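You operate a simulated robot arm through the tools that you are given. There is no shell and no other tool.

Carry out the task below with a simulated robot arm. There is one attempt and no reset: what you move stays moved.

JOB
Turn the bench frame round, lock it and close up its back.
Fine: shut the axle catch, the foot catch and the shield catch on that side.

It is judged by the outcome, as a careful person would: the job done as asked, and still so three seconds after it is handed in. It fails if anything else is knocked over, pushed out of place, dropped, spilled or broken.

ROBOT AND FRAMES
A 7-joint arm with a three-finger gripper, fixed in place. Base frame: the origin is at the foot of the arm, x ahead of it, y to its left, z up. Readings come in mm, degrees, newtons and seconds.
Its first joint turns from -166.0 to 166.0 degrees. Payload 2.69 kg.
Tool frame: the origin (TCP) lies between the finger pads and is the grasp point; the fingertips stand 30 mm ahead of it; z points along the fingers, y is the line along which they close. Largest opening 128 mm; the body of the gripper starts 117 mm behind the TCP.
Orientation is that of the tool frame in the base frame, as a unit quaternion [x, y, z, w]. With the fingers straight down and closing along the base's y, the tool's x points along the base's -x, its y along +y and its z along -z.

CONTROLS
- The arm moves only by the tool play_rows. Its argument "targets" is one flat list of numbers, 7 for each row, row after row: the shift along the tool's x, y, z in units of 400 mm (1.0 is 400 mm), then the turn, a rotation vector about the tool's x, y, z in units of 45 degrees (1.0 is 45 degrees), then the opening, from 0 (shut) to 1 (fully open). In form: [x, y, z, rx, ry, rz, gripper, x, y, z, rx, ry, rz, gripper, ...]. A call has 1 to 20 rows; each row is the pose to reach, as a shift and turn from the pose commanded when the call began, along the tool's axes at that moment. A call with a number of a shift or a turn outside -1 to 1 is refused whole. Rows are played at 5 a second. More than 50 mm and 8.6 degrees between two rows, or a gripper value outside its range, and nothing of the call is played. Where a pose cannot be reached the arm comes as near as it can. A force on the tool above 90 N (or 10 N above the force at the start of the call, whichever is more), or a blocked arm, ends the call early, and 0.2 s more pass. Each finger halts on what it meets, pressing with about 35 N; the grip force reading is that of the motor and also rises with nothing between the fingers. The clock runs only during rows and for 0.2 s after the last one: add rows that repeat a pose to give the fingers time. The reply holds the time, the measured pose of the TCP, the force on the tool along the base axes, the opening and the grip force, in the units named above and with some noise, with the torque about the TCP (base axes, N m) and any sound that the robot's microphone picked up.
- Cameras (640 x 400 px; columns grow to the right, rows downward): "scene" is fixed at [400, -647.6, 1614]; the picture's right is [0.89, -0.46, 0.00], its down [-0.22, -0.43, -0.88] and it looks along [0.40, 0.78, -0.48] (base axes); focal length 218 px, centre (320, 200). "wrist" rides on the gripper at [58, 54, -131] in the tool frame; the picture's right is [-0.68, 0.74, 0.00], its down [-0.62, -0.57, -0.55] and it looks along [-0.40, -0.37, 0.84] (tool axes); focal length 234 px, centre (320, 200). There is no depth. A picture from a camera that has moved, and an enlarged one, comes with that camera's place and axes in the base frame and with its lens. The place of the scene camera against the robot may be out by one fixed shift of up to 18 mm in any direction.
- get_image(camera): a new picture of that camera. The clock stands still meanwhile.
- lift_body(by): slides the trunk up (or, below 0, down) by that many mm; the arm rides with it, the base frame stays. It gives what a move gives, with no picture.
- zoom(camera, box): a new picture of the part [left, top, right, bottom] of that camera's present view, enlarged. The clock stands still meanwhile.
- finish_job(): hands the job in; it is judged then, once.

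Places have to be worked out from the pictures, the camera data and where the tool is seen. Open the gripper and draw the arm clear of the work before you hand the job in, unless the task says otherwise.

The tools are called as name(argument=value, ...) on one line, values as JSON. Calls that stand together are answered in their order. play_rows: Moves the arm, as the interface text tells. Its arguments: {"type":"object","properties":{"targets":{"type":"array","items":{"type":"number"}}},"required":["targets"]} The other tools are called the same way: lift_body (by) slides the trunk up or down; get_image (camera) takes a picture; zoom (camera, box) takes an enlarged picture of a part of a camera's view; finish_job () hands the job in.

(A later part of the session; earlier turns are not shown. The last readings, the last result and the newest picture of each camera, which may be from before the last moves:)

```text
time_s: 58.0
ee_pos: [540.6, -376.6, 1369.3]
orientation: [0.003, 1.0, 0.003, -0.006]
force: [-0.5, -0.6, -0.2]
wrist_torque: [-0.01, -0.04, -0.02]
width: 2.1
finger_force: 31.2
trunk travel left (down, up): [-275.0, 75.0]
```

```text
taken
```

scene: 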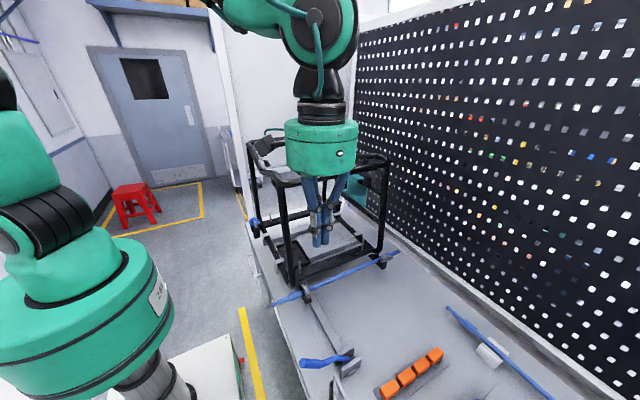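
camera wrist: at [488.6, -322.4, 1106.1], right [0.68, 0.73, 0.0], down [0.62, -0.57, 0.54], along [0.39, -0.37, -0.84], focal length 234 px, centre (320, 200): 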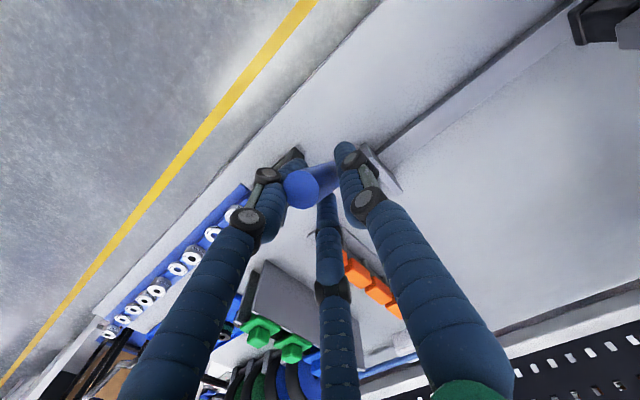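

The second move was refused for one oversized step. I'll resend it with smaller steps: up first, then along +y.

play_rows(targets=[0, 0, -0.1, 0, 0, 0, 0, 0, 0, -0.2, 0, 0, 0, 0, 0, 0, -0.28, 0, 0, 0, 0, 0, 0.11, -0.28, 0, 0, 0, 0, 0, 0.22, -0.28, 0, 0, 0, 0, 0, 0.33, -0.28, 0, 0, 0, 0, 0, 0.44, -0.28, 0, 0, 0, 0, 0, 0.55, -0.28, 0, 0, 0, 0, 0, 0.66, -0.28, 0, 0, 0, 0, 0, 0.77, -0.28, 0, 0, 0, 0, 0, 0.88, -0.28, 0, 0, 0, 0, 0, 0.98, -0.28, 0, 0, 0, 0])

play_rows(targets=[-0.02, 0.11, 0, 0, 0, 0, 0, -0.04, 0.22, 0, 0, 0, 0, 0, -0.06, 0.33, 0, 0, 0, 0, 0, -0.08, 0.44, 0, 0, 0, 0, 0, -0.1, 0.55, 0, 0, 0, 0, 0, -0.12, 0.66, 0, 0, 0, 0, 0, -0.125, 0.71, 0, 0, 0, 0, 0, -0.125, 0.71, 0, 0, 0, 0, 0])

get_image(camera="wrist")

get_image(camera="scene")

```text
time_s: 60.6
ee_pos: [547.5, 17.4, 1483.9]
orientation: [0.004, 1.0, 0.003, -0.006]
force: [-0.1, -0.7, 0.5]
wrist_torque: [0.01, -0.01, 0.0]
width: 2.1
finger_force: 31.5
trunk travel left (down, up): [-275.0, 75.0]
```

```text
time_s: 62.4
ee_pos: [601.2, 301.1, 1486.5]
orientation: [0.003, 1.0, 0.002, -0.007]
force: [-0.4, -0.2, -0.2]
wrist_torque: [0.01, -0.01, 0.05]
width: 2.3
finger_force: 31.2
trunk travel left (down, up): [-275.0, 75.0]
```

```text
taken
camera wrist: at [545.5, 355.8, 1617.4], right [0.68, 0.73, 0.0], down [0.62, -0.57, 0.54], along [0.39, -0.37, -0.84], focal length 234 px, centre (320, 200)
```

wrist: 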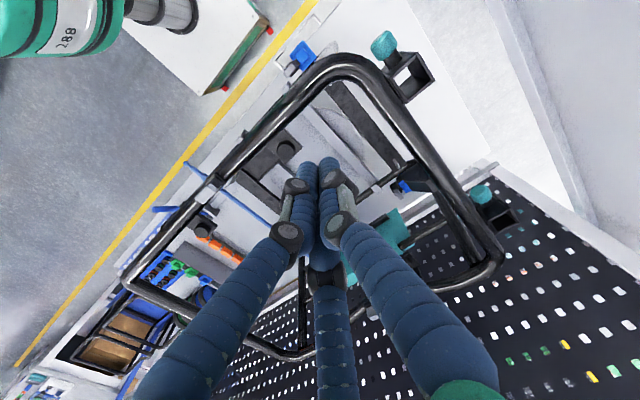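

```text
taken
```

scene: 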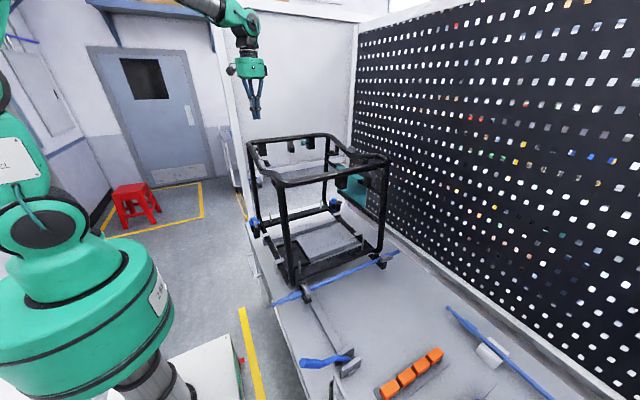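

From this view the frame top spans about x 558–957 and y -126–387, so its centre is near (759, 128). I'll lower the closed hand inside the far-left corner at about (597, 335).

play_rows(targets=[0.01, 0.085, 0, 0, 0, 0, 0, 0.01, 0.085, 0.11, 0, 0, 0, 0, 0.01, 0.085, 0.22, 0, 0, 0, 0, 0.01, 0.085, 0.33, 0, 0, 0, 0, 0.01, 0.085, 0.435, 0, 0, 0, 0, 0.01, 0.085, 0.435, 0, 0, 0, 0])

get_image(camera="wrist")

zoom(camera="scene", box=[220, 90, 340, 190])

```text
time_s: 63.8
ee_pos: [595.0, 332.0, 1308.6]
orientation: [0.003, 1.0, 0.002, -0.006]
force: [-0.4, 1.2, -0.1]
wrist_torque: [-0.01, 0.04, -0.01]
width: 2.0
finger_force: 31.0
trunk travel left (down, up): [-275.0, 75.0]
```

```text
taken
camera wrist: at [539.8, 387.1, 1439.5], right [0.68, 0.73, 0.0], down [0.62, -0.57, 0.54], along [0.39, -0.37, -0.84], focal length 234 px, centre (320, 200)
```

wrist: 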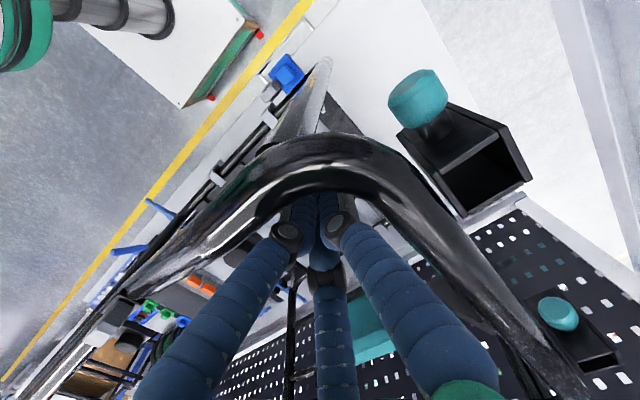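

```text
4.00 times, centred on (280, 140) of scene
camera zoom: at [400.0, -647.6, 1614.0], right [0.89, -0.46, 0.0], down [-0.22, -0.43, -0.88], along [0.4, 0.78, -0.48], focal length 870 px, centre (480, 440)
```

zoom: 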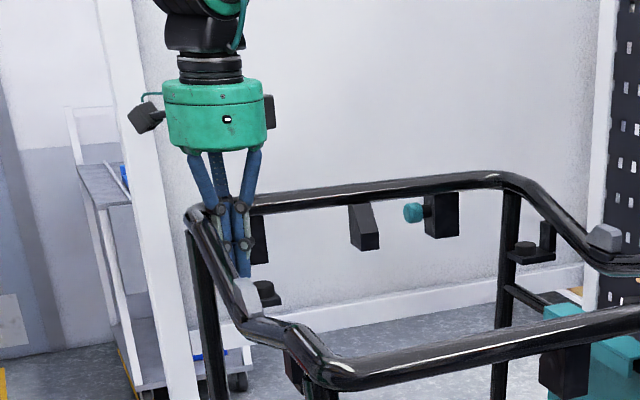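

The hand is inside the corner. I'll pull counter-clockwise along the arc about (759, 128) in small steps and read the force.

play_rows(targets=[0.0133, -0.011, 0, 0, 0, 0, 0, 0.0263, -0.0223, 0, 0, 0, 0, 0, 0.0388, -0.0338, 0, 0, 0, 0, 0, 0.051, -0.0458, 0, 0, 0, 0, 0, 0.057, -0.052, 0, 0, 0, 0, 0])

get_image(camera="wrist")

```text
time_s: 65.0
ee_pos: [571.0, 311.5, 1311.3]
orientation: [0.004, 1.0, 0.002, -0.006]
force: [0.1, 0.7, 0.2]
wrist_torque: [-0.01, 0.02, -0.04]
width: 2.1
finger_force: 32.0
trunk travel left (down, up): [-275.0, 75.0]
```

```text
taken
camera wrist: at [515.6, 366.8, 1441.3], right [0.68, 0.73, -0.01], down [0.62, -0.57, 0.54], along [0.39, -0.37, -0.84], focal length 234 px, centre (320, 200)
```

wrist: 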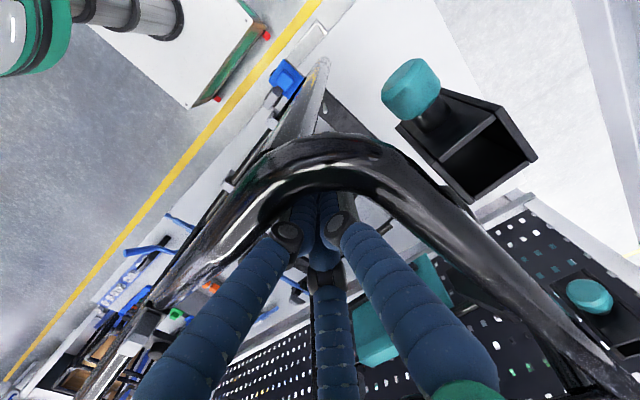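

No resistance this time: the corner stays with the hand while the view shifts, so the frame is turning. That means upright is locked and tilted is released. I'll continue counter-clockwise for another 30°.

play_rows(targets=[0.019, -0.0214, 0, 0, 0, 0, 0, 0.0383, -0.0428, 0, 0, 0, 0, 0, 0.0554, -0.0656, 0, 0, 0, 0, 0, 0.0725, -0.0885, 0, 0, 0, 0, 0, 0.0876, -0.1129, 0, 0, 0, 0, 0, 0.1028, -0.1373, 0, 0, 0, 0, 0, 0.1156, -0.1629, 0, 0, 0, 0, 0, 0.1285, -0.1885, 0, 0, 0, 0, 0, 0.1391, -0.215, 0, 0, 0, 0, 0, 0.1498, -0.2415, 0, 0, 0, 0, 0, 0.1581, -0.269, 0, 0, 0, 0, 0, 0.1665, -0.2965, 0, 0, 0, 0, 0])

get_image(camera="wrist")

get_image(camera="scene")

```text
time_s: 67.6
ee_pos: [505.7, 197.3, 1310.5]
orientation: [0.003, 1.0, 0.002, -0.007]
force: [0.9, -1.0, 0.6]
wrist_torque: [0.02, 0.01, 0.0]
width: 2.0
finger_force: 31.3
trunk travel left (down, up): [-275.0, 75.0]
```

```text
taken
camera wrist: at [449.6, 251.1, 1442.0], right [0.68, 0.73, -0.01], down [0.62, -0.57, 0.54], along [0.39, -0.37, -0.84], focal length 234 px, centre (320, 200)
```

wrist: 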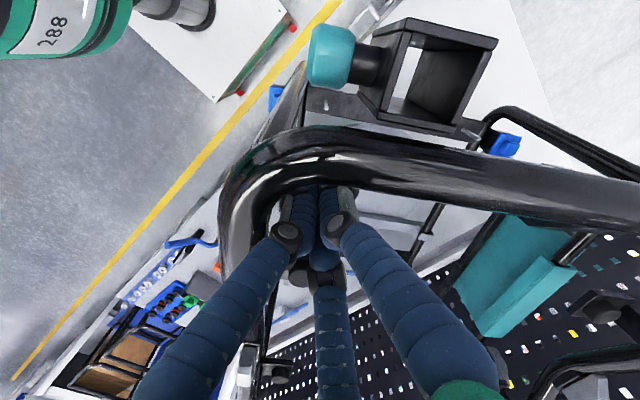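

```text
taken
```

scene: 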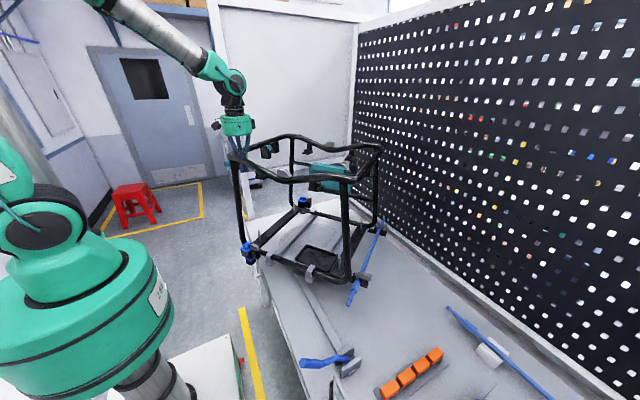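

The frame has turned roughly 35° with no force and the axle is clearing everything. I'll continue another 50° along the same arc.

play_rows(targets=[0.0058, -0.028, 0, 0, 0, 0, 0, 0.0115, -0.056, 0, 0, 0, 0, 0, 0.015, -0.0845, 0, 0, 0, 0, 0, 0.0185, -0.113, 0, 0, 0, 0, 0, 0.0195, -0.1416, 0, 0, 0, 0, 0, 0.0203, -0.1703, 0, 0, 0, 0, 0, 0.0188, -0.1989, 0, 0, 0, 0, 0, 0.017, -0.2275, 0, 0, 0, 0, 0, 0.0131, -0.2559, 0, 0, 0, 0, 0, 0.0088, -0.2843, 0, 0, 0, 0, 0, 0.0024, -0.3122, 0, 0, 0, 0, 0, -0.0043, -0.34, 0, 0, 0, 0, 0, -0.0133, -0.3673, 0, 0, 0, 0, 0, -0.0223, -0.3945, 0, 0, 0, 0, 0, -0.0336, -0.4208, 0, 0, 0, 0, 0, -0.0448, -0.447, 0, 0, 0, 0, 0, -0.0583, -0.4723, 0, 0, 0, 0, 0, -0.0718, -0.4975, 0, 0, 0, 0, 0, -0.0876, -0.5215, 0, 0, 0, 0, 0, -0.1033, -0.5455, 0, 0, 0, 0, 0])

get_image(camera="wrist")

get_image(camera="scene")

```text
time_s: 71.8
ee_pos: [544.6, -23.2, 1311.2]
orientation: [0.004, 1.0, 0.003, -0.005]
force: [0.0, 0.3, 0.9]
wrist_torque: [0.01, 0.01, -0.04]
width: 2.2
finger_force: 31.1
trunk travel left (down, up): [-275.0, 75.0]
```

```text
taken
camera wrist: at [488.4, 31.3, 1441.6], right [0.68, 0.73, 0.0], down [0.62, -0.57, 0.54], along [0.39, -0.37, -0.84], focal length 234 px, centre (320, 200)
```

wrist: 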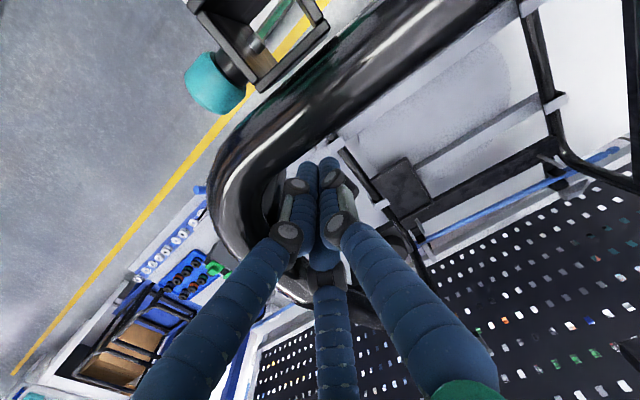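

```text
taken
```

scene: 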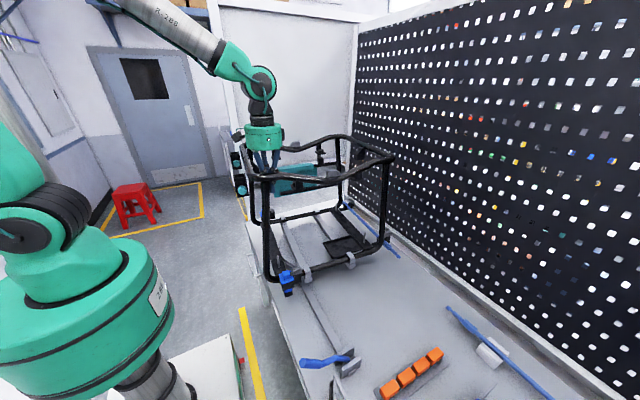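

The frame is near 90° now, with the axle on the pegboard side and clear. I'll continue another 50°.

play_rows(targets=[-0.0177, -0.0225, 0, 0, 0, 0, 0, -0.0353, -0.045, 0, 0, 0, 0, 0, -0.0549, -0.0659, 0, 0, 0, 0, 0, -0.0745, -0.0868, 0, 0, 0, 0, 0, -0.0959, -0.1059, 0, 0, 0, 0, 0, -0.1173, -0.125, 0, 0, 0, 0, 0, -0.1403, -0.1422, 0, 0, 0, 0, 0, -0.1633, -0.1593, 0, 0, 0, 0, 0, -0.1876, -0.1744, 0, 0, 0, 0, 0, -0.2118, -0.1895, 0, 0, 0, 0, 0, -0.2374, -0.2024, 0, 0, 0, 0, 0, -0.263, -0.2153, 0, 0, 0, 0, 0, -0.2897, -0.2259, 0, 0, 0, 0, 0, -0.3163, -0.2365, 0, 0, 0, 0, 0, -0.3437, -0.2449, 0, 0, 0, 0, 0, -0.371, -0.2533, 0, 0, 0, 0, 0, -0.3992, -0.2592, 0, 0, 0, 0, 0, -0.4273, -0.265, 0, 0, 0, 0, 0, -0.4557, -0.2684, 0, 0, 0, 0, 0, -0.484, -0.2718, 0, 0, 0, 0, 0])

get_image(camera="wrist")

get_image(camera="scene")

```text
time_s: 76.0
ee_pos: [738.6, -131.9, 1305.8]
orientation: [0.003, 1.0, 0.003, -0.006]
force: [0.2, 0.4, -0.3]
wrist_torque: [0.01, 0.0, 0.04]
width: 2.0
finger_force: 31.2
trunk travel left (down, up): [-275.0, 75.0]
```

```text
taken
camera wrist: at [682.7, -78.7, 1437.2], right [0.68, 0.73, -0.01], down [0.62, -0.57, 0.54], along [0.39, -0.37, -0.84], focal length 234 px, centre (320, 200)
```

wrist: 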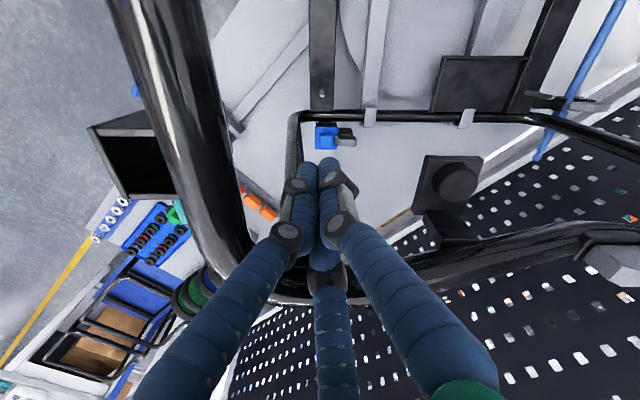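

```text
taken
```

scene: 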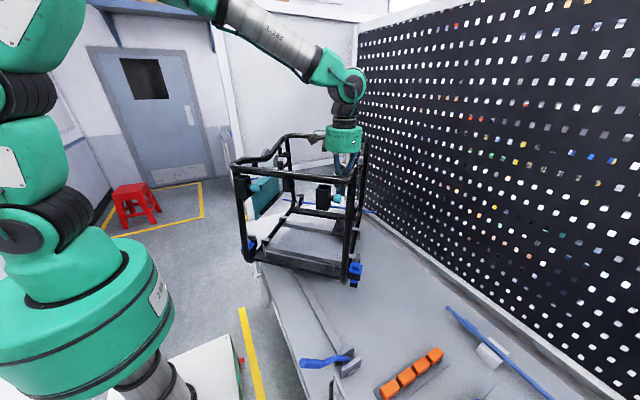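

The frame stands at about 137° by my reckoning. I'll carry on about 35° more with this corner.

play_rows(targets=[-0.0286, -0.0009, 0, 0, 0, 0, 0, -0.0573, -0.0018, 0, 0, 0, 0, 0, -0.0859, -0.0002, 0, 0, 0, 0, 0, -0.1145, 0.0015, 0, 0, 0, 0, 0, -0.1429, 0.0056, 0, 0, 0, 0, 0, -0.1713, 0.0098, 0, 0, 0, 0, 0, -0.1992, 0.0163, 0, 0, 0, 0, 0, -0.227, 0.0228, 0, 0, 0, 0, 0, -0.2543, 0.0318, 0, 0, 0, 0, 0, -0.2815, 0.0408, 0, 0, 0, 0, 0, -0.3078, 0.052, 0, 0, 0, 0, 0, -0.334, 0.0633, 0, 0, 0, 0, 0, -0.3593, 0.0768, 0, 0, 0, 0, 0, -0.3845, 0.0903, 0, 0, 0, 0, 0])

get_image(camera="wrist")

get_image(camera="scene")

```text
time_s: 79.0
ee_pos: [891.5, -95.2, 1306.5]
orientation: [0.003, 1.0, 0.004, -0.006]
force: [-0.1, 0.2, 0.0]
wrist_torque: [-0.02, 0.03, 0.0]
width: 2.1
finger_force: 31.4
trunk travel left (down, up): [-275.0, 75.0]
```

```text
taken
camera wrist: at [834.9, -41.3, 1437.4], right [0.68, 0.73, 0.0], down [0.62, -0.57, 0.54], along [0.39, -0.37, -0.84], focal length 234 px, centre (320, 200)
```

wrist: 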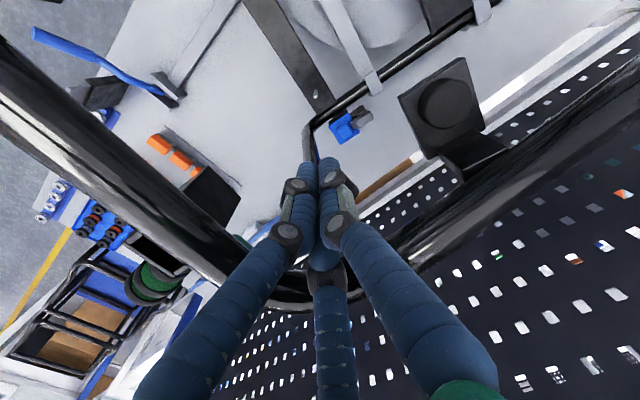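

```text
taken
```

scene: 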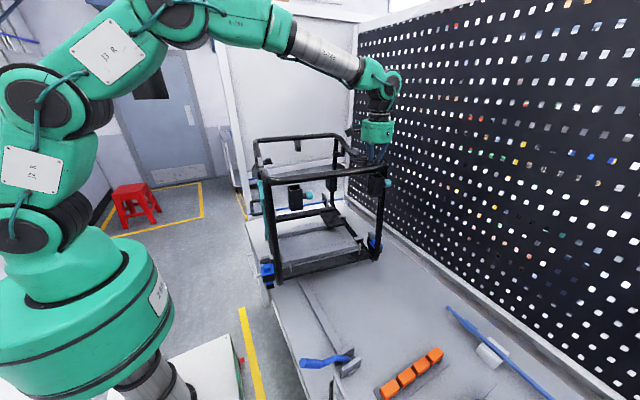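

About 172° now. I'll add 5° more gently, then check the angle from overhead.

play_rows(targets=[-0.0122, 0.0077, 0, 0, 0, 0, 0, -0.0243, 0.0153, 0, 0, 0, 0, 0, -0.0362, 0.0234, 0, 0, 0, 0, 0, -0.048, 0.0315, 0, 0, 0, 0, 0])

get_image(camera="wrist")

zoom(camera="scene", box=[220, 120, 420, 320])

```text
time_s: 80.0
ee_pos: [910.8, -84.3, 1305.9]
orientation: [0.004, 1.0, 0.002, -0.006]
force: [-1.1, 0.2, 0.5]
wrist_torque: [-0.01, 0.0, 0.02]
width: 1.9
finger_force: 31.5
trunk travel left (down, up): [-275.0, 75.0]
```

```text
taken
camera wrist: at [855.2, -29.6, 1436.6], right [0.68, 0.73, -0.01], down [0.62, -0.57, 0.54], along [0.39, -0.37, -0.84], focal length 234 px, centre (320, 200)
```

wrist: 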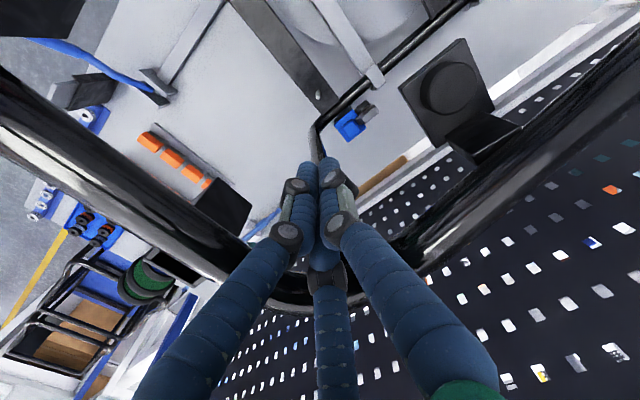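

```text
2.00 times, centred on (320, 220) of scene
camera zoom: at [400.0, -647.6, 1614.0], right [0.89, -0.46, 0.0], down [-0.22, -0.43, -0.88], along [0.4, 0.78, -0.48], focal length 435 px, centre (320, 160)
```

zoom: 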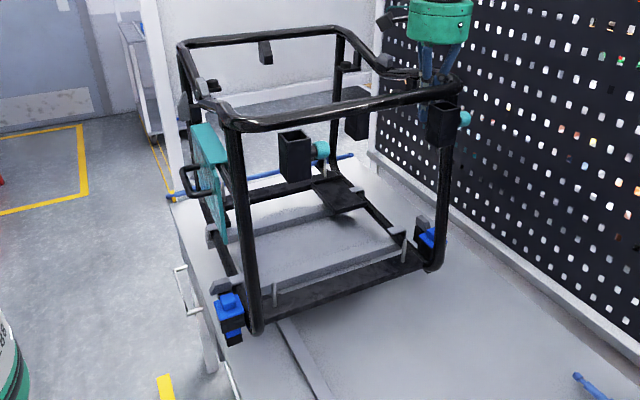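

Comparing with the starting picture, the outline is within about 2° of the original rectangle. I'll take the same zoom as at the start to measure the remainder.

zoom(camera="scene", box=[240, 130, 400, 230])

zoom(camera="scene", box=[240, 190, 360, 270])

```text
4.00 times, centred on (320, 180) of scene
camera zoom: at [400.0, -647.6, 1614.0], right [0.89, -0.46, 0.0], down [-0.22, -0.43, -0.88], along [0.4, 0.78, -0.48], focal length 870 px, centre (320, 280)
```

zoom: 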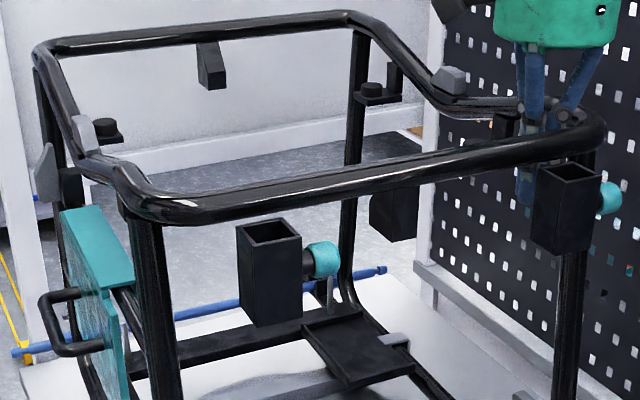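

```text
5.00 times, centred on (300, 230) of scene
camera zoom: at [400.0, -647.6, 1614.0], right [0.89, -0.46, 0.0], down [-0.22, -0.43, -0.88], along [0.4, 0.78, -0.48], focal length 1088 px, centre (420, 50)
```

zoom: 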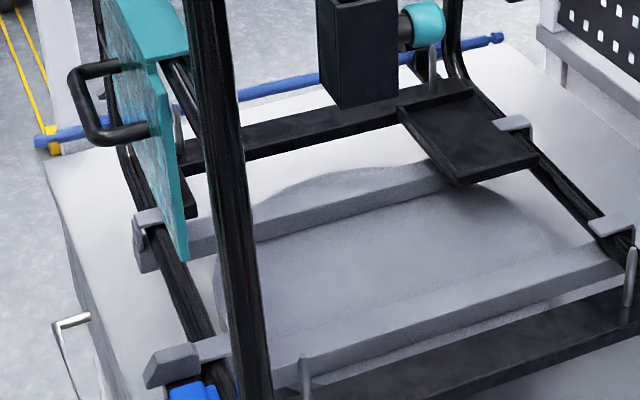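

The outline suggests about 3° still to go. I'll nudge 2.5° more and compare again.

play_rows(targets=[-0.0114, 0.0086, 0, 0, 0, 0, 0, -0.0228, 0.0173, 0, 0, 0, 0, 0])

zoom(camera="scene", box=[240, 130, 400, 230])

zoom(camera="scene", box=[240, 190, 360, 270])

zoom(camera="scene", box=[220, 120, 420, 320])

```text
time_s: 80.6
ee_pos: [920.5, -77.2, 1304.2]
orientation: [0.004, 1.0, 0.002, -0.006]
force: [0.0, -0.1, 0.5]
wrist_torque: [-0.05, 0.0, 0.01]
width: 2.1
finger_force: 31.5
trunk travel left (down, up): [-275.0, 75.0]
```

```text
4.00 times, centred on (320, 180) of scene
camera zoom: at [400.0, -647.6, 1614.0], right [0.89, -0.46, 0.0], down [-0.22, -0.43, -0.88], along [0.4, 0.78, -0.48], focal length 870 px, centre (320, 280)
```

zoom: 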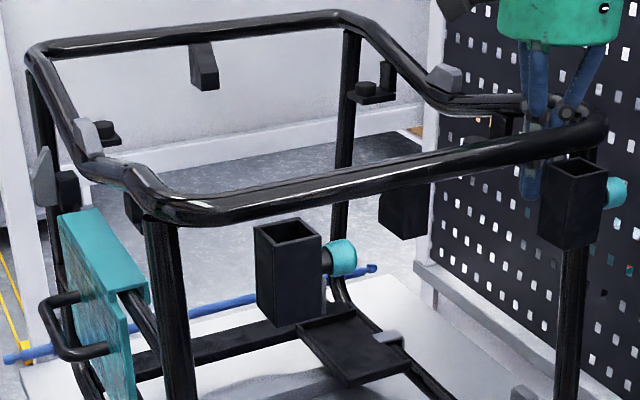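

```text
5.00 times, centred on (300, 230) of scene
camera zoom: at [400.0, -647.6, 1614.0], right [0.89, -0.46, 0.0], down [-0.22, -0.43, -0.88], along [0.4, 0.78, -0.48], focal length 1088 px, centre (420, 50)
```

zoom: 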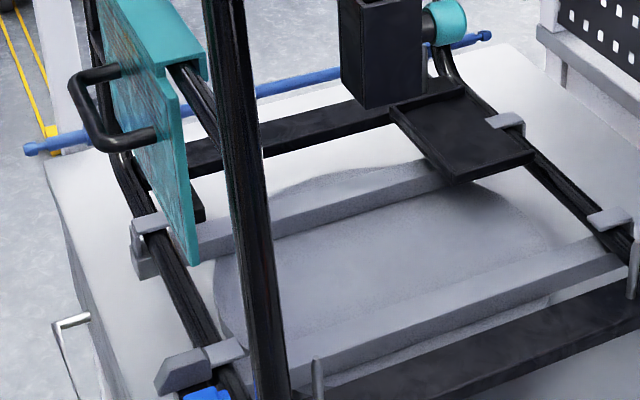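

```text
2.00 times, centred on (320, 220) of scene
camera zoom: at [400.0, -647.6, 1614.0], right [0.89, -0.46, 0.0], down [-0.22, -0.43, -0.88], along [0.4, 0.78, -0.48], focal length 435 px, centre (320, 160)
```

zoom: 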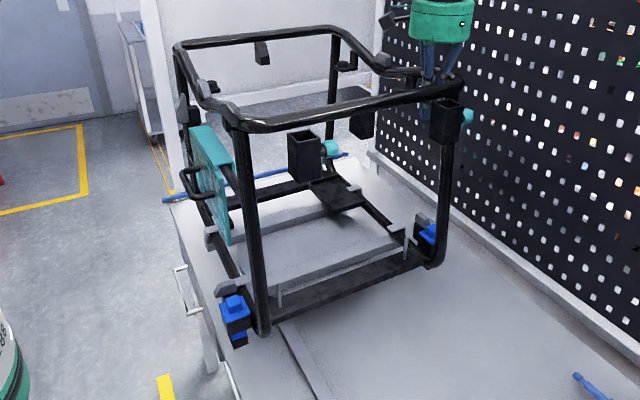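

The outline now matches the starting picture, so the frame is at 180° within about a degree. I'll lift the hand straight out of the corner and go to the lever's robot side to push it back upright and lock.

play_rows(targets=[0.015, 0.01, 0, 0, 0, 0, 0, 0.015, 0.01, -0.1, 0, 0, 0, 0, 0.015, 0.01, -0.21, 0, 0, 0, 0, 0.015, 0.01, -0.32, 0, 0, 0, 0, 0.015, 0.01, -0.43, 0, 0, 0, 0, 0.12, 0.01, -0.43, 0, 0, 0, 0, 0.23, 0.01, -0.43, 0, 0, 0, 0, 0.34, 0.01, -0.43, 0, 0, 0, 0, 0.45, 0.01, -0.43, 0, 0, 0, 0, 0.56, 0.01, -0.43, 0, 0, 0, 0, 0.67, 0.01, -0.43, 0, 0, 0, 0, 0.78, 0.01, -0.43, 0, 0, 0, 0, 0.89, 0.01, -0.43, 0, 0, 0, 0])

play_rows(targets=[0.03, -0.1079, 0, 0, 0, 0, 0, 0.06, -0.2157, 0, 0, 0, 0, 0, 0.09, -0.3236, 0, 0, 0, 0, 0, 0.12, -0.4314, 0, 0, 0, 0, 0, 0.15, -0.5393, 0, 0, 0, 0, 0, 0.18, -0.6471, 0, 0, 0, 0, 0, 0.215, -0.755, 0, 0, 0, 0, 0, 0.215, -0.755, 0, 0, 0, 0, 0])

get_image(camera="scene")

```text
time_s: 83.4
ee_pos: [569.2, -68.6, 1480.4]
orientation: [0.004, 1.0, 0.003, -0.005]
force: [1.0, -0.6, 0.1]
wrist_torque: [0.01, -0.03, 0.02]
width: 2.2
finger_force: 31.7
trunk travel left (down, up): [-275.0, 75.0]
```

```text
time_s: 85.2
ee_pos: [478.8, -375.1, 1480.7]
orientation: [0.004, 1.0, 0.003, -0.006]
force: [-0.5, -1.2, 0.3]
wrist_torque: [-0.01, 0.02, 0.03]
width: 1.9
finger_force: 31.8
trunk travel left (down, up): [-275.0, 75.0]
```

```text
taken
```

scene: 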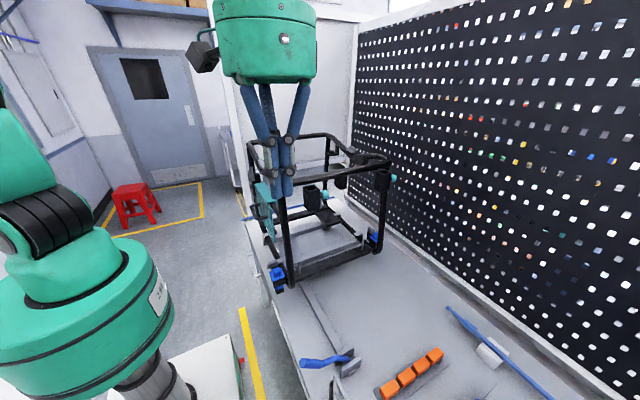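

The frame is staying put. I'll shift a little more toward -x, descend beside the lever's end on the robot side, then push it upright.

play_rows(targets=[0.075, 0, 0.05, 0, 0, 0, 0, 0.08, 0, 0.16, 0, 0, 0, 0, 0.08, 0, 0.27, 0, 0, 0, 0, 0.08, 0, 0.38, 0, 0, 0, 0, 0.08, 0, 0.49, 0, 0, 0, 0, 0.08, 0, 0.6, 0, 0, 0, 0, 0.08, 0, 0.71, 0, 0, 0, 0, 0.08, 0, 0.82, 0, 0, 0, 0, 0.08, 0, 0.92, 0, 0, 0, 0, 0.08, 0, 0.99, 0, 0, 0, 0])

play_rows(targets=[0, 0.005, 0.1, 0, 0, 0, 0, 0, 0.005, 0.2, 0, 0, 0, 0, 0, 0.005, 0.274, 0, 0, 0, 0, 0, 0.005, 0.274, 0, 0, 0, 0])

zoom(camera="scene", box=[270, 270, 390, 390])

zoom(camera="scene", box=[220, 120, 420, 320])

```text
time_s: 87.4
ee_pos: [443.7, -371.3, 1087.4]
orientation: [0.003, 1.0, 0.003, -0.005]
force: [0.2, -0.3, 0.1]
wrist_torque: [0.02, 0.01, 0.02]
width: 2.3
finger_force: 31.1
trunk travel left (down, up): [-275.0, 75.0]
```

```text
time_s: 88.4
ee_pos: [440.3, -367.3, 976.9]
orientation: [0.004, 1.0, 0.002, -0.005]
force: [0.4, -0.3, -0.5]
wrist_torque: [0.07, 0.01, -0.02]
width: 2.0
finger_force: 31.2
trunk travel left (down, up): [-275.0, 75.0]
```

```text
3.33 times, centred on (330, 330) of scene
camera zoom: at [400.0, -647.6, 1614.0], right [0.89, -0.46, 0.0], down [-0.22, -0.43, -0.88], along [0.4, 0.78, -0.48], focal length 725 px, centre (287, -233)
```

zoom: 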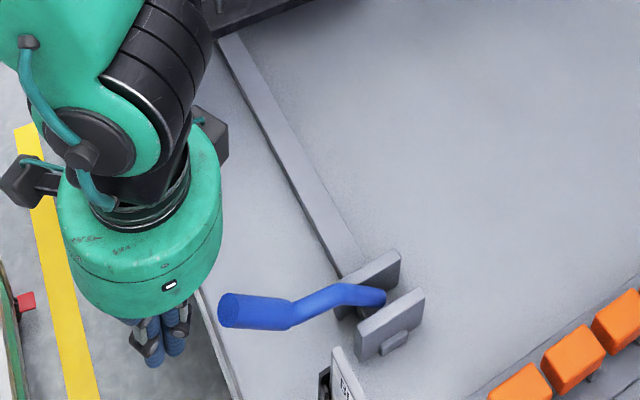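

```text
2.00 times, centred on (320, 220) of scene
camera zoom: at [400.0, -647.6, 1614.0], right [0.89, -0.46, 0.0], down [-0.22, -0.43, -0.88], along [0.4, 0.78, -0.48], focal length 435 px, centre (320, 160)
```

zoom: 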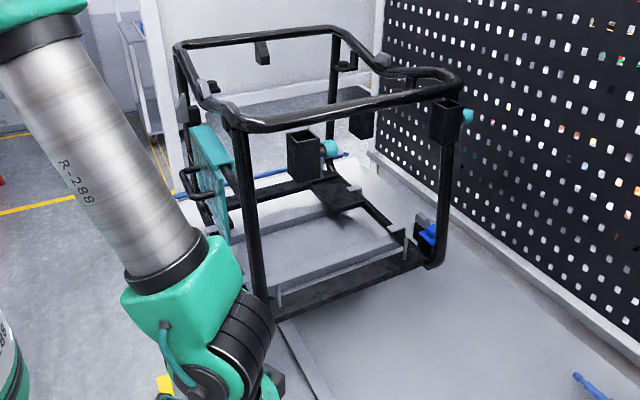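

The hand is beside the lever's end. I'll push toward +x in modest steps.

play_rows(targets=[-0.05, -0.014, 0, 0, 0, 0, 0, -0.07, -0.014, 0, 0, 0, 0, 0, -0.09, -0.014, 0, 0, 0, 0, 0, -0.11, -0.014, 0, 0, 0, 0, 0, -0.13, -0.014, 0, 0, 0, 0, 0, -0.15, -0.014, 0, 0, 0, 0, 0, -0.17, -0.014, 0, 0, 0, 0, 0, -0.19, -0.014, 0, 0, 0, 0, 0])

zoom(camera="scene", box=[270, 270, 390, 390])

```text
time_s: 90.2
ee_pos: [516.2, -373.2, 975.7]
orientation: [0.004, 1.0, 0.003, -0.007]
force: [-0.9, -1.9, -0.5]
wrist_torque: [0.01, 0.0, -0.02]
width: 2.2
finger_force: 31.9
trunk travel left (down, up): [-275.0, 75.0]
```

```text
3.33 times, centred on (330, 330) of scene
camera zoom: at [400.0, -647.6, 1614.0], right [0.89, -0.46, 0.0], down [-0.22, -0.43, -0.88], along [0.4, 0.78, -0.48], focal length 725 px, centre (287, -233)
```

zoom: 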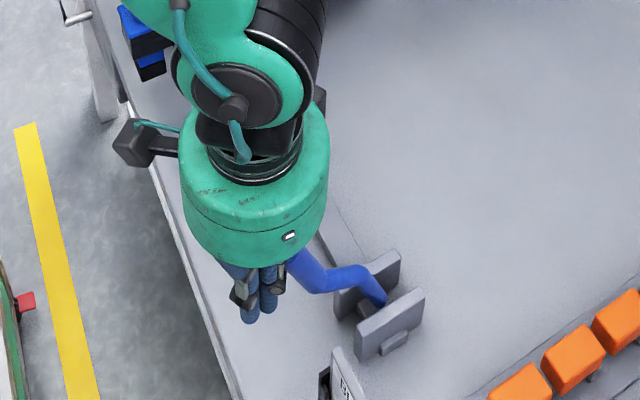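

The lever is rising with almost no force. I'll continue, with finer steps near the end.

play_rows(targets=[-0.02, 0, 0, 0, 0, 0, 0, -0.04, 0, 0, 0, 0, 0, 0, -0.06, 0, 0, 0, 0, 0, 0, -0.08, 0, 0, 0, 0, 0, 0, -0.1, 0, 0, 0, 0, 0, 0, -0.11, 0, 0, 0, 0, 0, 0, -0.12, 0, 0, 0, 0, 0, 0, -0.13, 0, 0, 0, 0, 0, 0])

zoom(camera="scene", box=[270, 270, 390, 390])

```text
time_s: 92.0
ee_pos: [568.6, -375.6, 976.6]
orientation: [0.003, 1.0, 0.003, -0.006]
force: [1.1, 0.3, -0.5]
wrist_torque: [-0.04, 0.02, -0.03]
width: 1.8
finger_force: 31.4
trunk travel left (down, up): [-275.0, 75.0]
```

```text
3.33 times, centred on (330, 330) of scene
camera zoom: at [400.0, -647.6, 1614.0], right [0.89, -0.46, 0.0], down [-0.22, -0.43, -0.88], along [0.4, 0.78, -0.48], focal length 725 px, centre (287, -233)
```

zoom: 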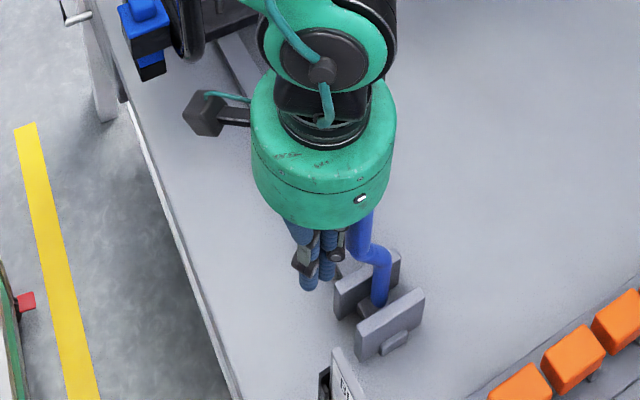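

The lever is nearly upright with no load. I'll push on in 2 mm steps until it firms up.

play_rows(targets=[-0.006, 0, 0, 0, 0, 0, 0, -0.012, 0, 0, 0, 0, 0, 0, -0.018, 0, 0, 0, 0, 0, 0, -0.023, 0, 0, 0, 0, 0, 0])

zoom(camera="scene", box=[270, 270, 390, 390])

```text
time_s: 93.0
ee_pos: [578.7, -375.7, 974.2]
orientation: [0.004, 1.0, 0.003, -0.006]
force: [-0.1, -0.1, -0.4]
wrist_torque: [0.01, 0.02, -0.02]
width: 1.9
finger_force: 31.6
trunk travel left (down, up): [-275.0, 75.0]
```

```text
3.33 times, centred on (330, 330) of scene
camera zoom: at [400.0, -647.6, 1614.0], right [0.89, -0.46, 0.0], down [-0.22, -0.43, -0.88], along [0.4, 0.78, -0.48], focal length 725 px, centre (287, -233)
```

zoom: 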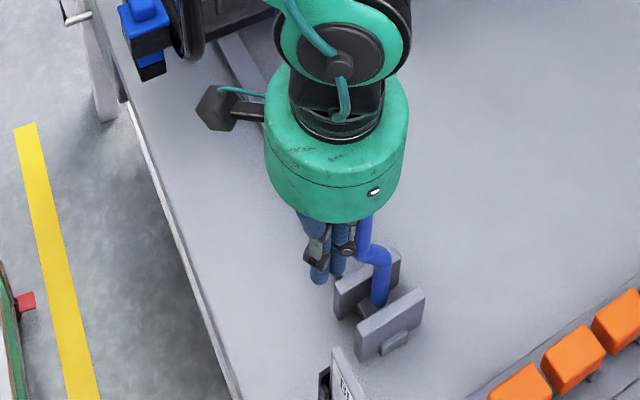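

Still no load. I'll continue in 1.5 mm steps.

play_rows(targets=[-0.004, 0, 0, 0, 0, 0, 0, -0.008, 0, 0, 0, 0, 0, 0, -0.012, 0, 0, 0, 0, 0, 0, -0.016, 0, 0, 0, 0, 0, 0])

zoom(camera="scene", box=[300, 290, 380, 370])

```text
time_s: 94.0
ee_pos: [581.0, -375.5, 974.4]
orientation: [0.004, 1.0, 0.004, -0.006]
force: [-20.6, -10.4, -0.2]
wrist_torque: [0.46, -0.88, -0.3]
width: 2.0
finger_force: 31.7
trunk travel left (down, up): [-275.0, 75.0]
```

```text
5.00 times, centred on (340, 330) of scene
camera zoom: at [400.0, -647.6, 1614.0], right [0.89, -0.46, 0.0], down [-0.22, -0.43, -0.88], along [0.4, 0.78, -0.48], focal length 1088 px, centre (220, -450)
```

zoom: 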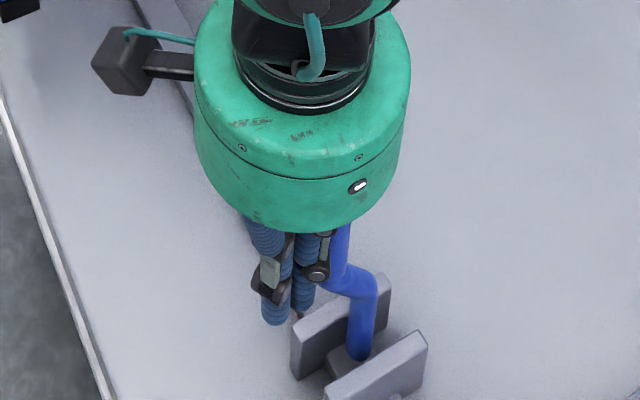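

Contact now comes at the same x≈580 as the original upright stop, so the lever is fully upright. I'll seat it with 2 mm more, then back off and rise.

play_rows(targets=[-0.005, 0, 0, 0, 0, 0, 0, -0.005, 0, 0, 0, 0, 0, 0])

play_rows(targets=[0.05, 0, 0, 0, 0, 0, 0, 0.1, 0, 0, 0, 0, 0, 0, 0.1, 0, -0.1, 0, 0, 0, 0, 0.1, 0, -0.21, 0, 0, 0, 0, 0.1, 0, -0.32, 0, 0, 0, 0, 0.1, 0, -0.43, 0, 0, 0, 0, 0.1, 0, -0.54, 0, 0, 0, 0, 0.1, 0, -0.65, 0, 0, 0, 0, 0.1, 0, -0.76, 0, 0, 0, 0, 0.1, 0, -0.87, 0, 0, 0, 0, 0.1, 0, -0.98, 0, 0, 0, 0])

get_image(camera="scene")

zoom(camera="scene", box=[270, 280, 370, 400])

```text
time_s: 94.6
ee_pos: [582.6, -376.2, 974.1]
orientation: [0.004, 1.0, 0.004, -0.006]
force: [-46.6, -14.5, 1.6]
wrist_torque: [0.7, -1.88, -0.58]
width: 1.9
finger_force: 30.8
trunk travel left (down, up): [-275.0, 75.0]
```

```text
time_s: 97.0
ee_pos: [552.8, -377.4, 1366.5]
orientation: [0.004, 1.0, 0.002, -0.007]
force: [-0.5, -0.4, 0.3]
wrist_torque: [-0.01, -0.02, -0.01]
width: 2.2
finger_force: 31.6
trunk travel left (down, up): [-275.0, 75.0]
```

```text
taken
```

scene: 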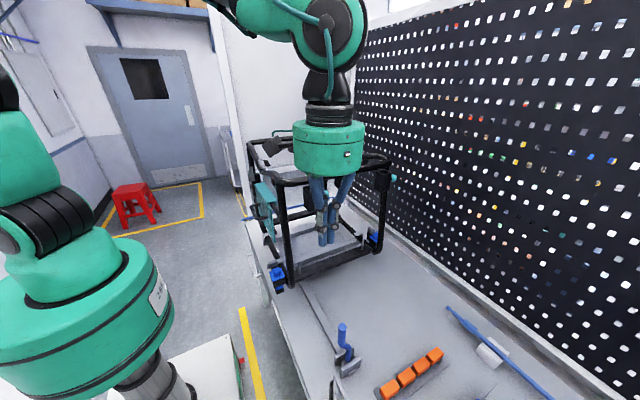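

```text
3.33 times, centred on (320, 340) of scene
camera zoom: at [400.0, -647.6, 1614.0], right [0.89, -0.46, 0.0], down [-0.22, -0.43, -0.88], along [0.4, 0.78, -0.48], focal length 725 px, centre (320, -267)
```

zoom: 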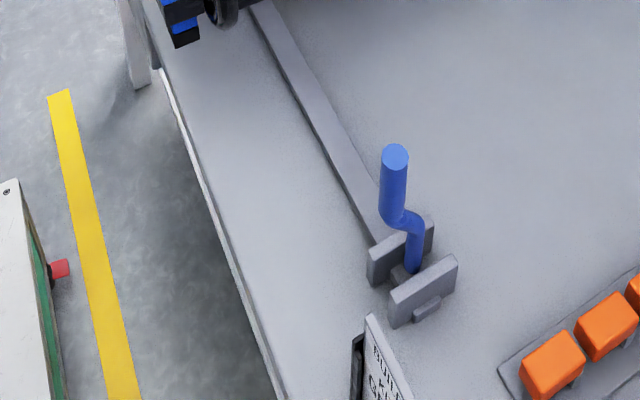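

The lever is back exactly where it stood at the start (upright, locked). Now I'll move to the robot side and look along +x at the frame's back, which faces the robot.

play_rows(targets=[0.0771, 0.0833, 0, 0, 0, -0.1587, 0, 0.1542, 0.1667, 0, 0, 0, -0.3173, 0, 0.2313, 0.25, 0, 0, 0, -0.476, 0, 0.3083, 0.3333, 0, 0, 0, -0.6347, 0, 0.3854, 0.4167, 0, 0, 0, -0.7933, 0, 0.4625, 0.5, 0, 0, 0, -0.952, 0, 0.4625, 0.5, 0, 0, 0, -0.952, 0])

play_rows(targets=[-0.079, 0.0763, 0.0236, 0.0368, -0.0397, 0, 0, -0.158, 0.1526, 0.0471, 0.0736, -0.0793, 0, 0, -0.237, 0.2289, 0.0707, 0.1104, -0.119, 0, 0, -0.316, 0.3051, 0.0943, 0.1471, -0.1586, 0, 0, -0.395, 0.3814, 0.1179, 0.1839, -0.1983, 0, 0, -0.474, 0.4577, 0.1414, 0.2207, -0.2379, 0, 0, -0.553, 0.534, 0.165, 0.2575, -0.2776, 0, 0, -0.553, 0.534, 0.165, 0.2575, -0.2776, 0, 0])

get_image(camera="wrist")

get_image(camera="scene")

```text
time_s: 98.6
ee_pos: [363.3, -174.0, 1370.3]
orientation: [-0.362, 0.932, 0.004, -0.004]
force: [0.2, 0.2, 0.3]
wrist_torque: [-0.07, -0.08, 0.01]
width: 2.3
finger_force: 31.6
trunk travel left (down, up): [-275.0, 75.0]
```

```text
time_s: 100.4
ee_pos: [387.1, 132.2, 1305.1]
orientation: [-0.358, 0.923, -0.05, 0.133]
force: [0.6, -1.1, 0.2]
wrist_torque: [-0.02, 0.02, 0.0]
width: 2.2
finger_force: 31.6
trunk travel left (down, up): [-275.0, 75.0]
```

```text
taken
camera wrist: at [273.4, 133.1, 1406.5], right [0.0, 1.0, 0.0], down [0.65, 0.0, 0.76], along [0.76, 0.0, -0.65], focal length 234 px, centre (320, 200)
```

wrist: 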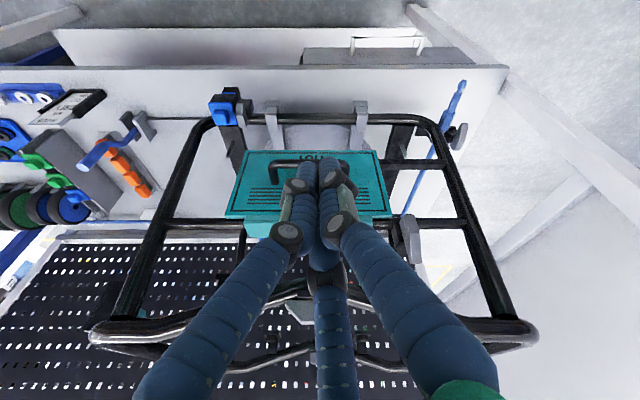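

```text
taken
```

scene: 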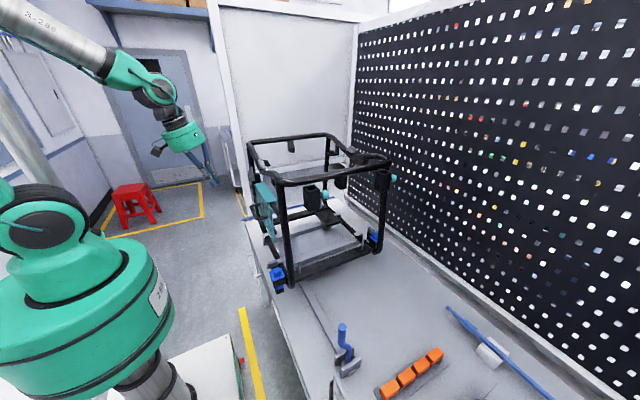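

The back of the frame now faces the robot: teal shield in the middle, foot at the near end and axle at the far end. I'll zoom in on each catch.

zoom(camera="wrist", box=[370, 60, 490, 160])

zoom(camera="wrist", box=[180, 60, 280, 150])

zoom(camera="wrist", box=[340, 180, 480, 290])

zoom(camera="wrist", box=[200, 100, 440, 300])

```text
4.00 times, centred on (430, 110) of wrist
camera zoom: at [273.4, 133.1, 1406.5], right [0.0, 1.0, 0.0], down [0.65, 0.0, 0.76], along [0.76, 0.0, -0.65], focal length 937 px, centre (-120, 560)
```

zoom: 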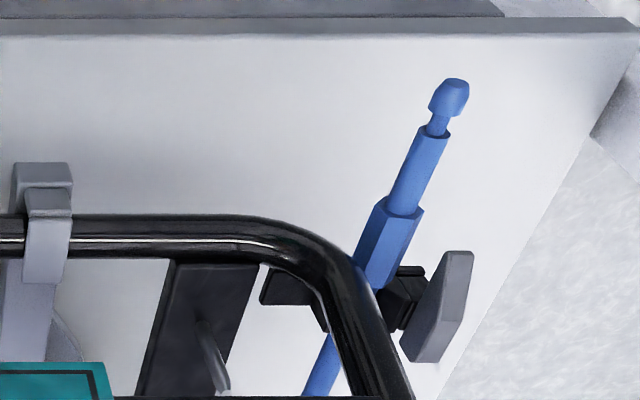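

```text
4.44 times, centred on (230, 105) of wrist
camera zoom: at [273.4, 133.1, 1406.5], right [0.0, 1.0, 0.0], down [0.65, 0.0, 0.76], along [0.76, 0.0, -0.65], focal length 1041 px, centre (720, 622)
```

zoom: 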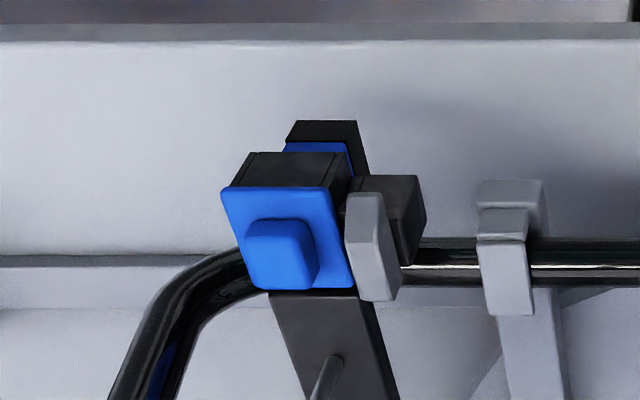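

```text
3.64 times, centred on (410, 235) of wrist
camera zoom: at [273.4, 133.1, 1406.5], right [0.0, 1.0, 0.0], down [0.65, 0.0, 0.76], along [0.76, 0.0, -0.65], focal length 852 px, centre (-7, 73)
```

zoom: 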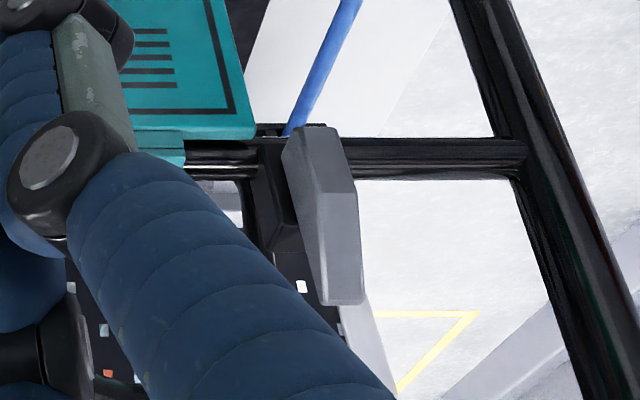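

```text
2.00 times, centred on (320, 200) of wrist
camera zoom: at [273.4, 133.1, 1406.5], right [0.0, 1.0, 0.0], down [0.65, 0.0, 0.76], along [0.76, 0.0, -0.65], focal length 468 px, centre (320, 200)
```

zoom: 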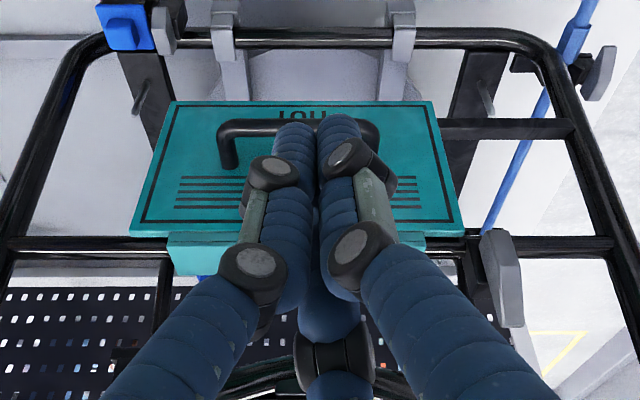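

All three catch arms on this side stand open, pointing outward (-x) from hinges on their +y side. To place them precisely I need a second viewpoint, so I'll tilt the tool further and drop lower.

play_rows(targets=[-0.0179, 0.0415, 0.077, 0.1058, -0.114, 0, 0, -0.0358, 0.083, 0.154, 0.2115, -0.228, 0, 0, -0.0536, 0.1245, 0.231, 0.3173, -0.342, 0, 0, -0.0715, 0.166, 0.308, 0.423, -0.456, 0, 0, -0.0715, 0.166, 0.308, 0.423, -0.456, 0, 0])

get_image(camera="wrist")

get_image(camera="scene")

```text
time_s: 101.6
ee_pos: [398.7, 200.0, 1179.8]
orientation: [-0.334, 0.863, -0.138, 0.352]
force: [0.1, 0.0, 1.1]
wrist_torque: [-0.02, 0.0, -0.05]
width: 1.9
finger_force: 31.4
trunk travel left (down, up): [-275.0, 75.0]
```

```text
taken
camera wrist: at [251.0, 201.8, 1217.3], right [0.0, 1.0, 0.0], down [0.21, 0.0, 0.98], along [0.98, 0.0, -0.21], focal length 234 px, centre (320, 200)
```

wrist: 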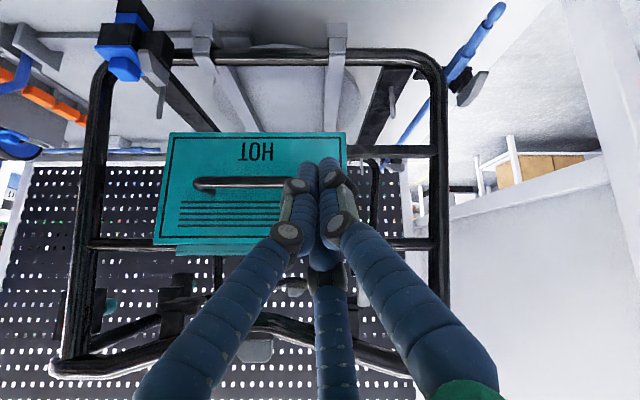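

```text
taken
```

scene: 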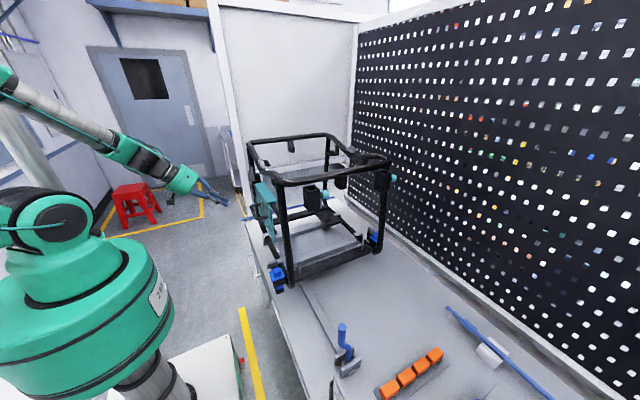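

zoom(camera="wrist", box=[410, 0, 530, 120])

zoom(camera="wrist", box=[80, 0, 220, 120])

zoom(camera="wrist", box=[330, 130, 470, 290])

```text
3.33 times, centred on (470, 60) of wrist
camera zoom: at [251.0, 201.8, 1217.3], right [0.0, 1.0, 0.0], down [0.21, 0.0, 0.98], along [0.98, 0.0, -0.21], focal length 781 px, centre (-180, 667)
```

zoom: 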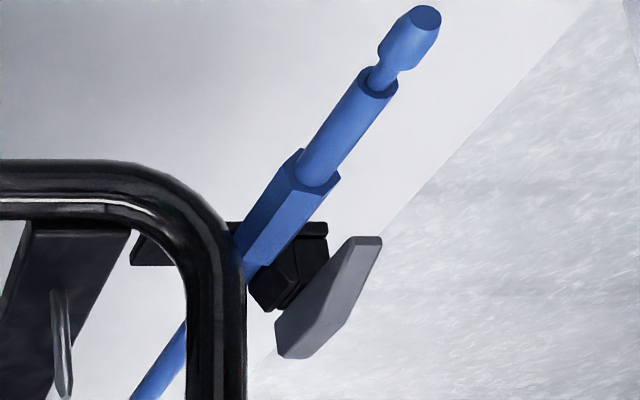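

```text
3.33 times, centred on (150, 60) of wrist
camera zoom: at [251.0, 201.8, 1217.3], right [0.0, 1.0, 0.0], down [0.21, 0.0, 0.98], along [0.98, 0.0, -0.21], focal length 781 px, centre (887, 667)
```

zoom: 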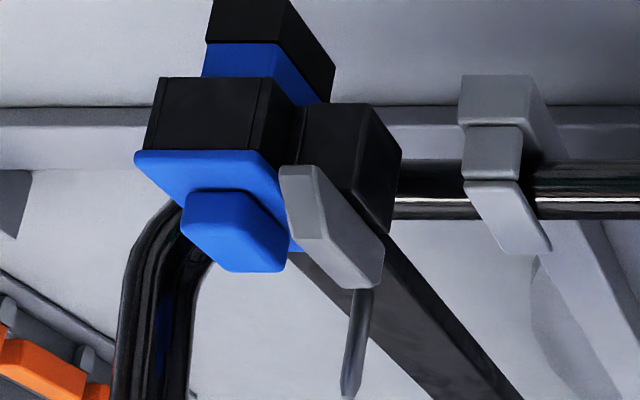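

```text
2.50 times, centred on (400, 210) of wrist
camera zoom: at [251.0, 201.8, 1217.3], right [0.0, 1.0, 0.0], down [0.21, 0.0, 0.98], along [0.98, 0.0, -0.21], focal length 585 px, centre (120, 175)
```

zoom: 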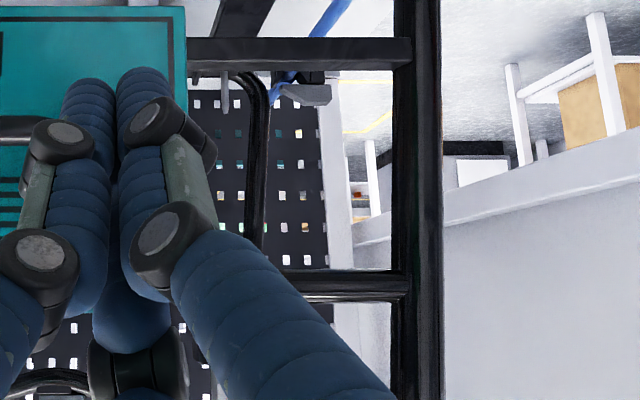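

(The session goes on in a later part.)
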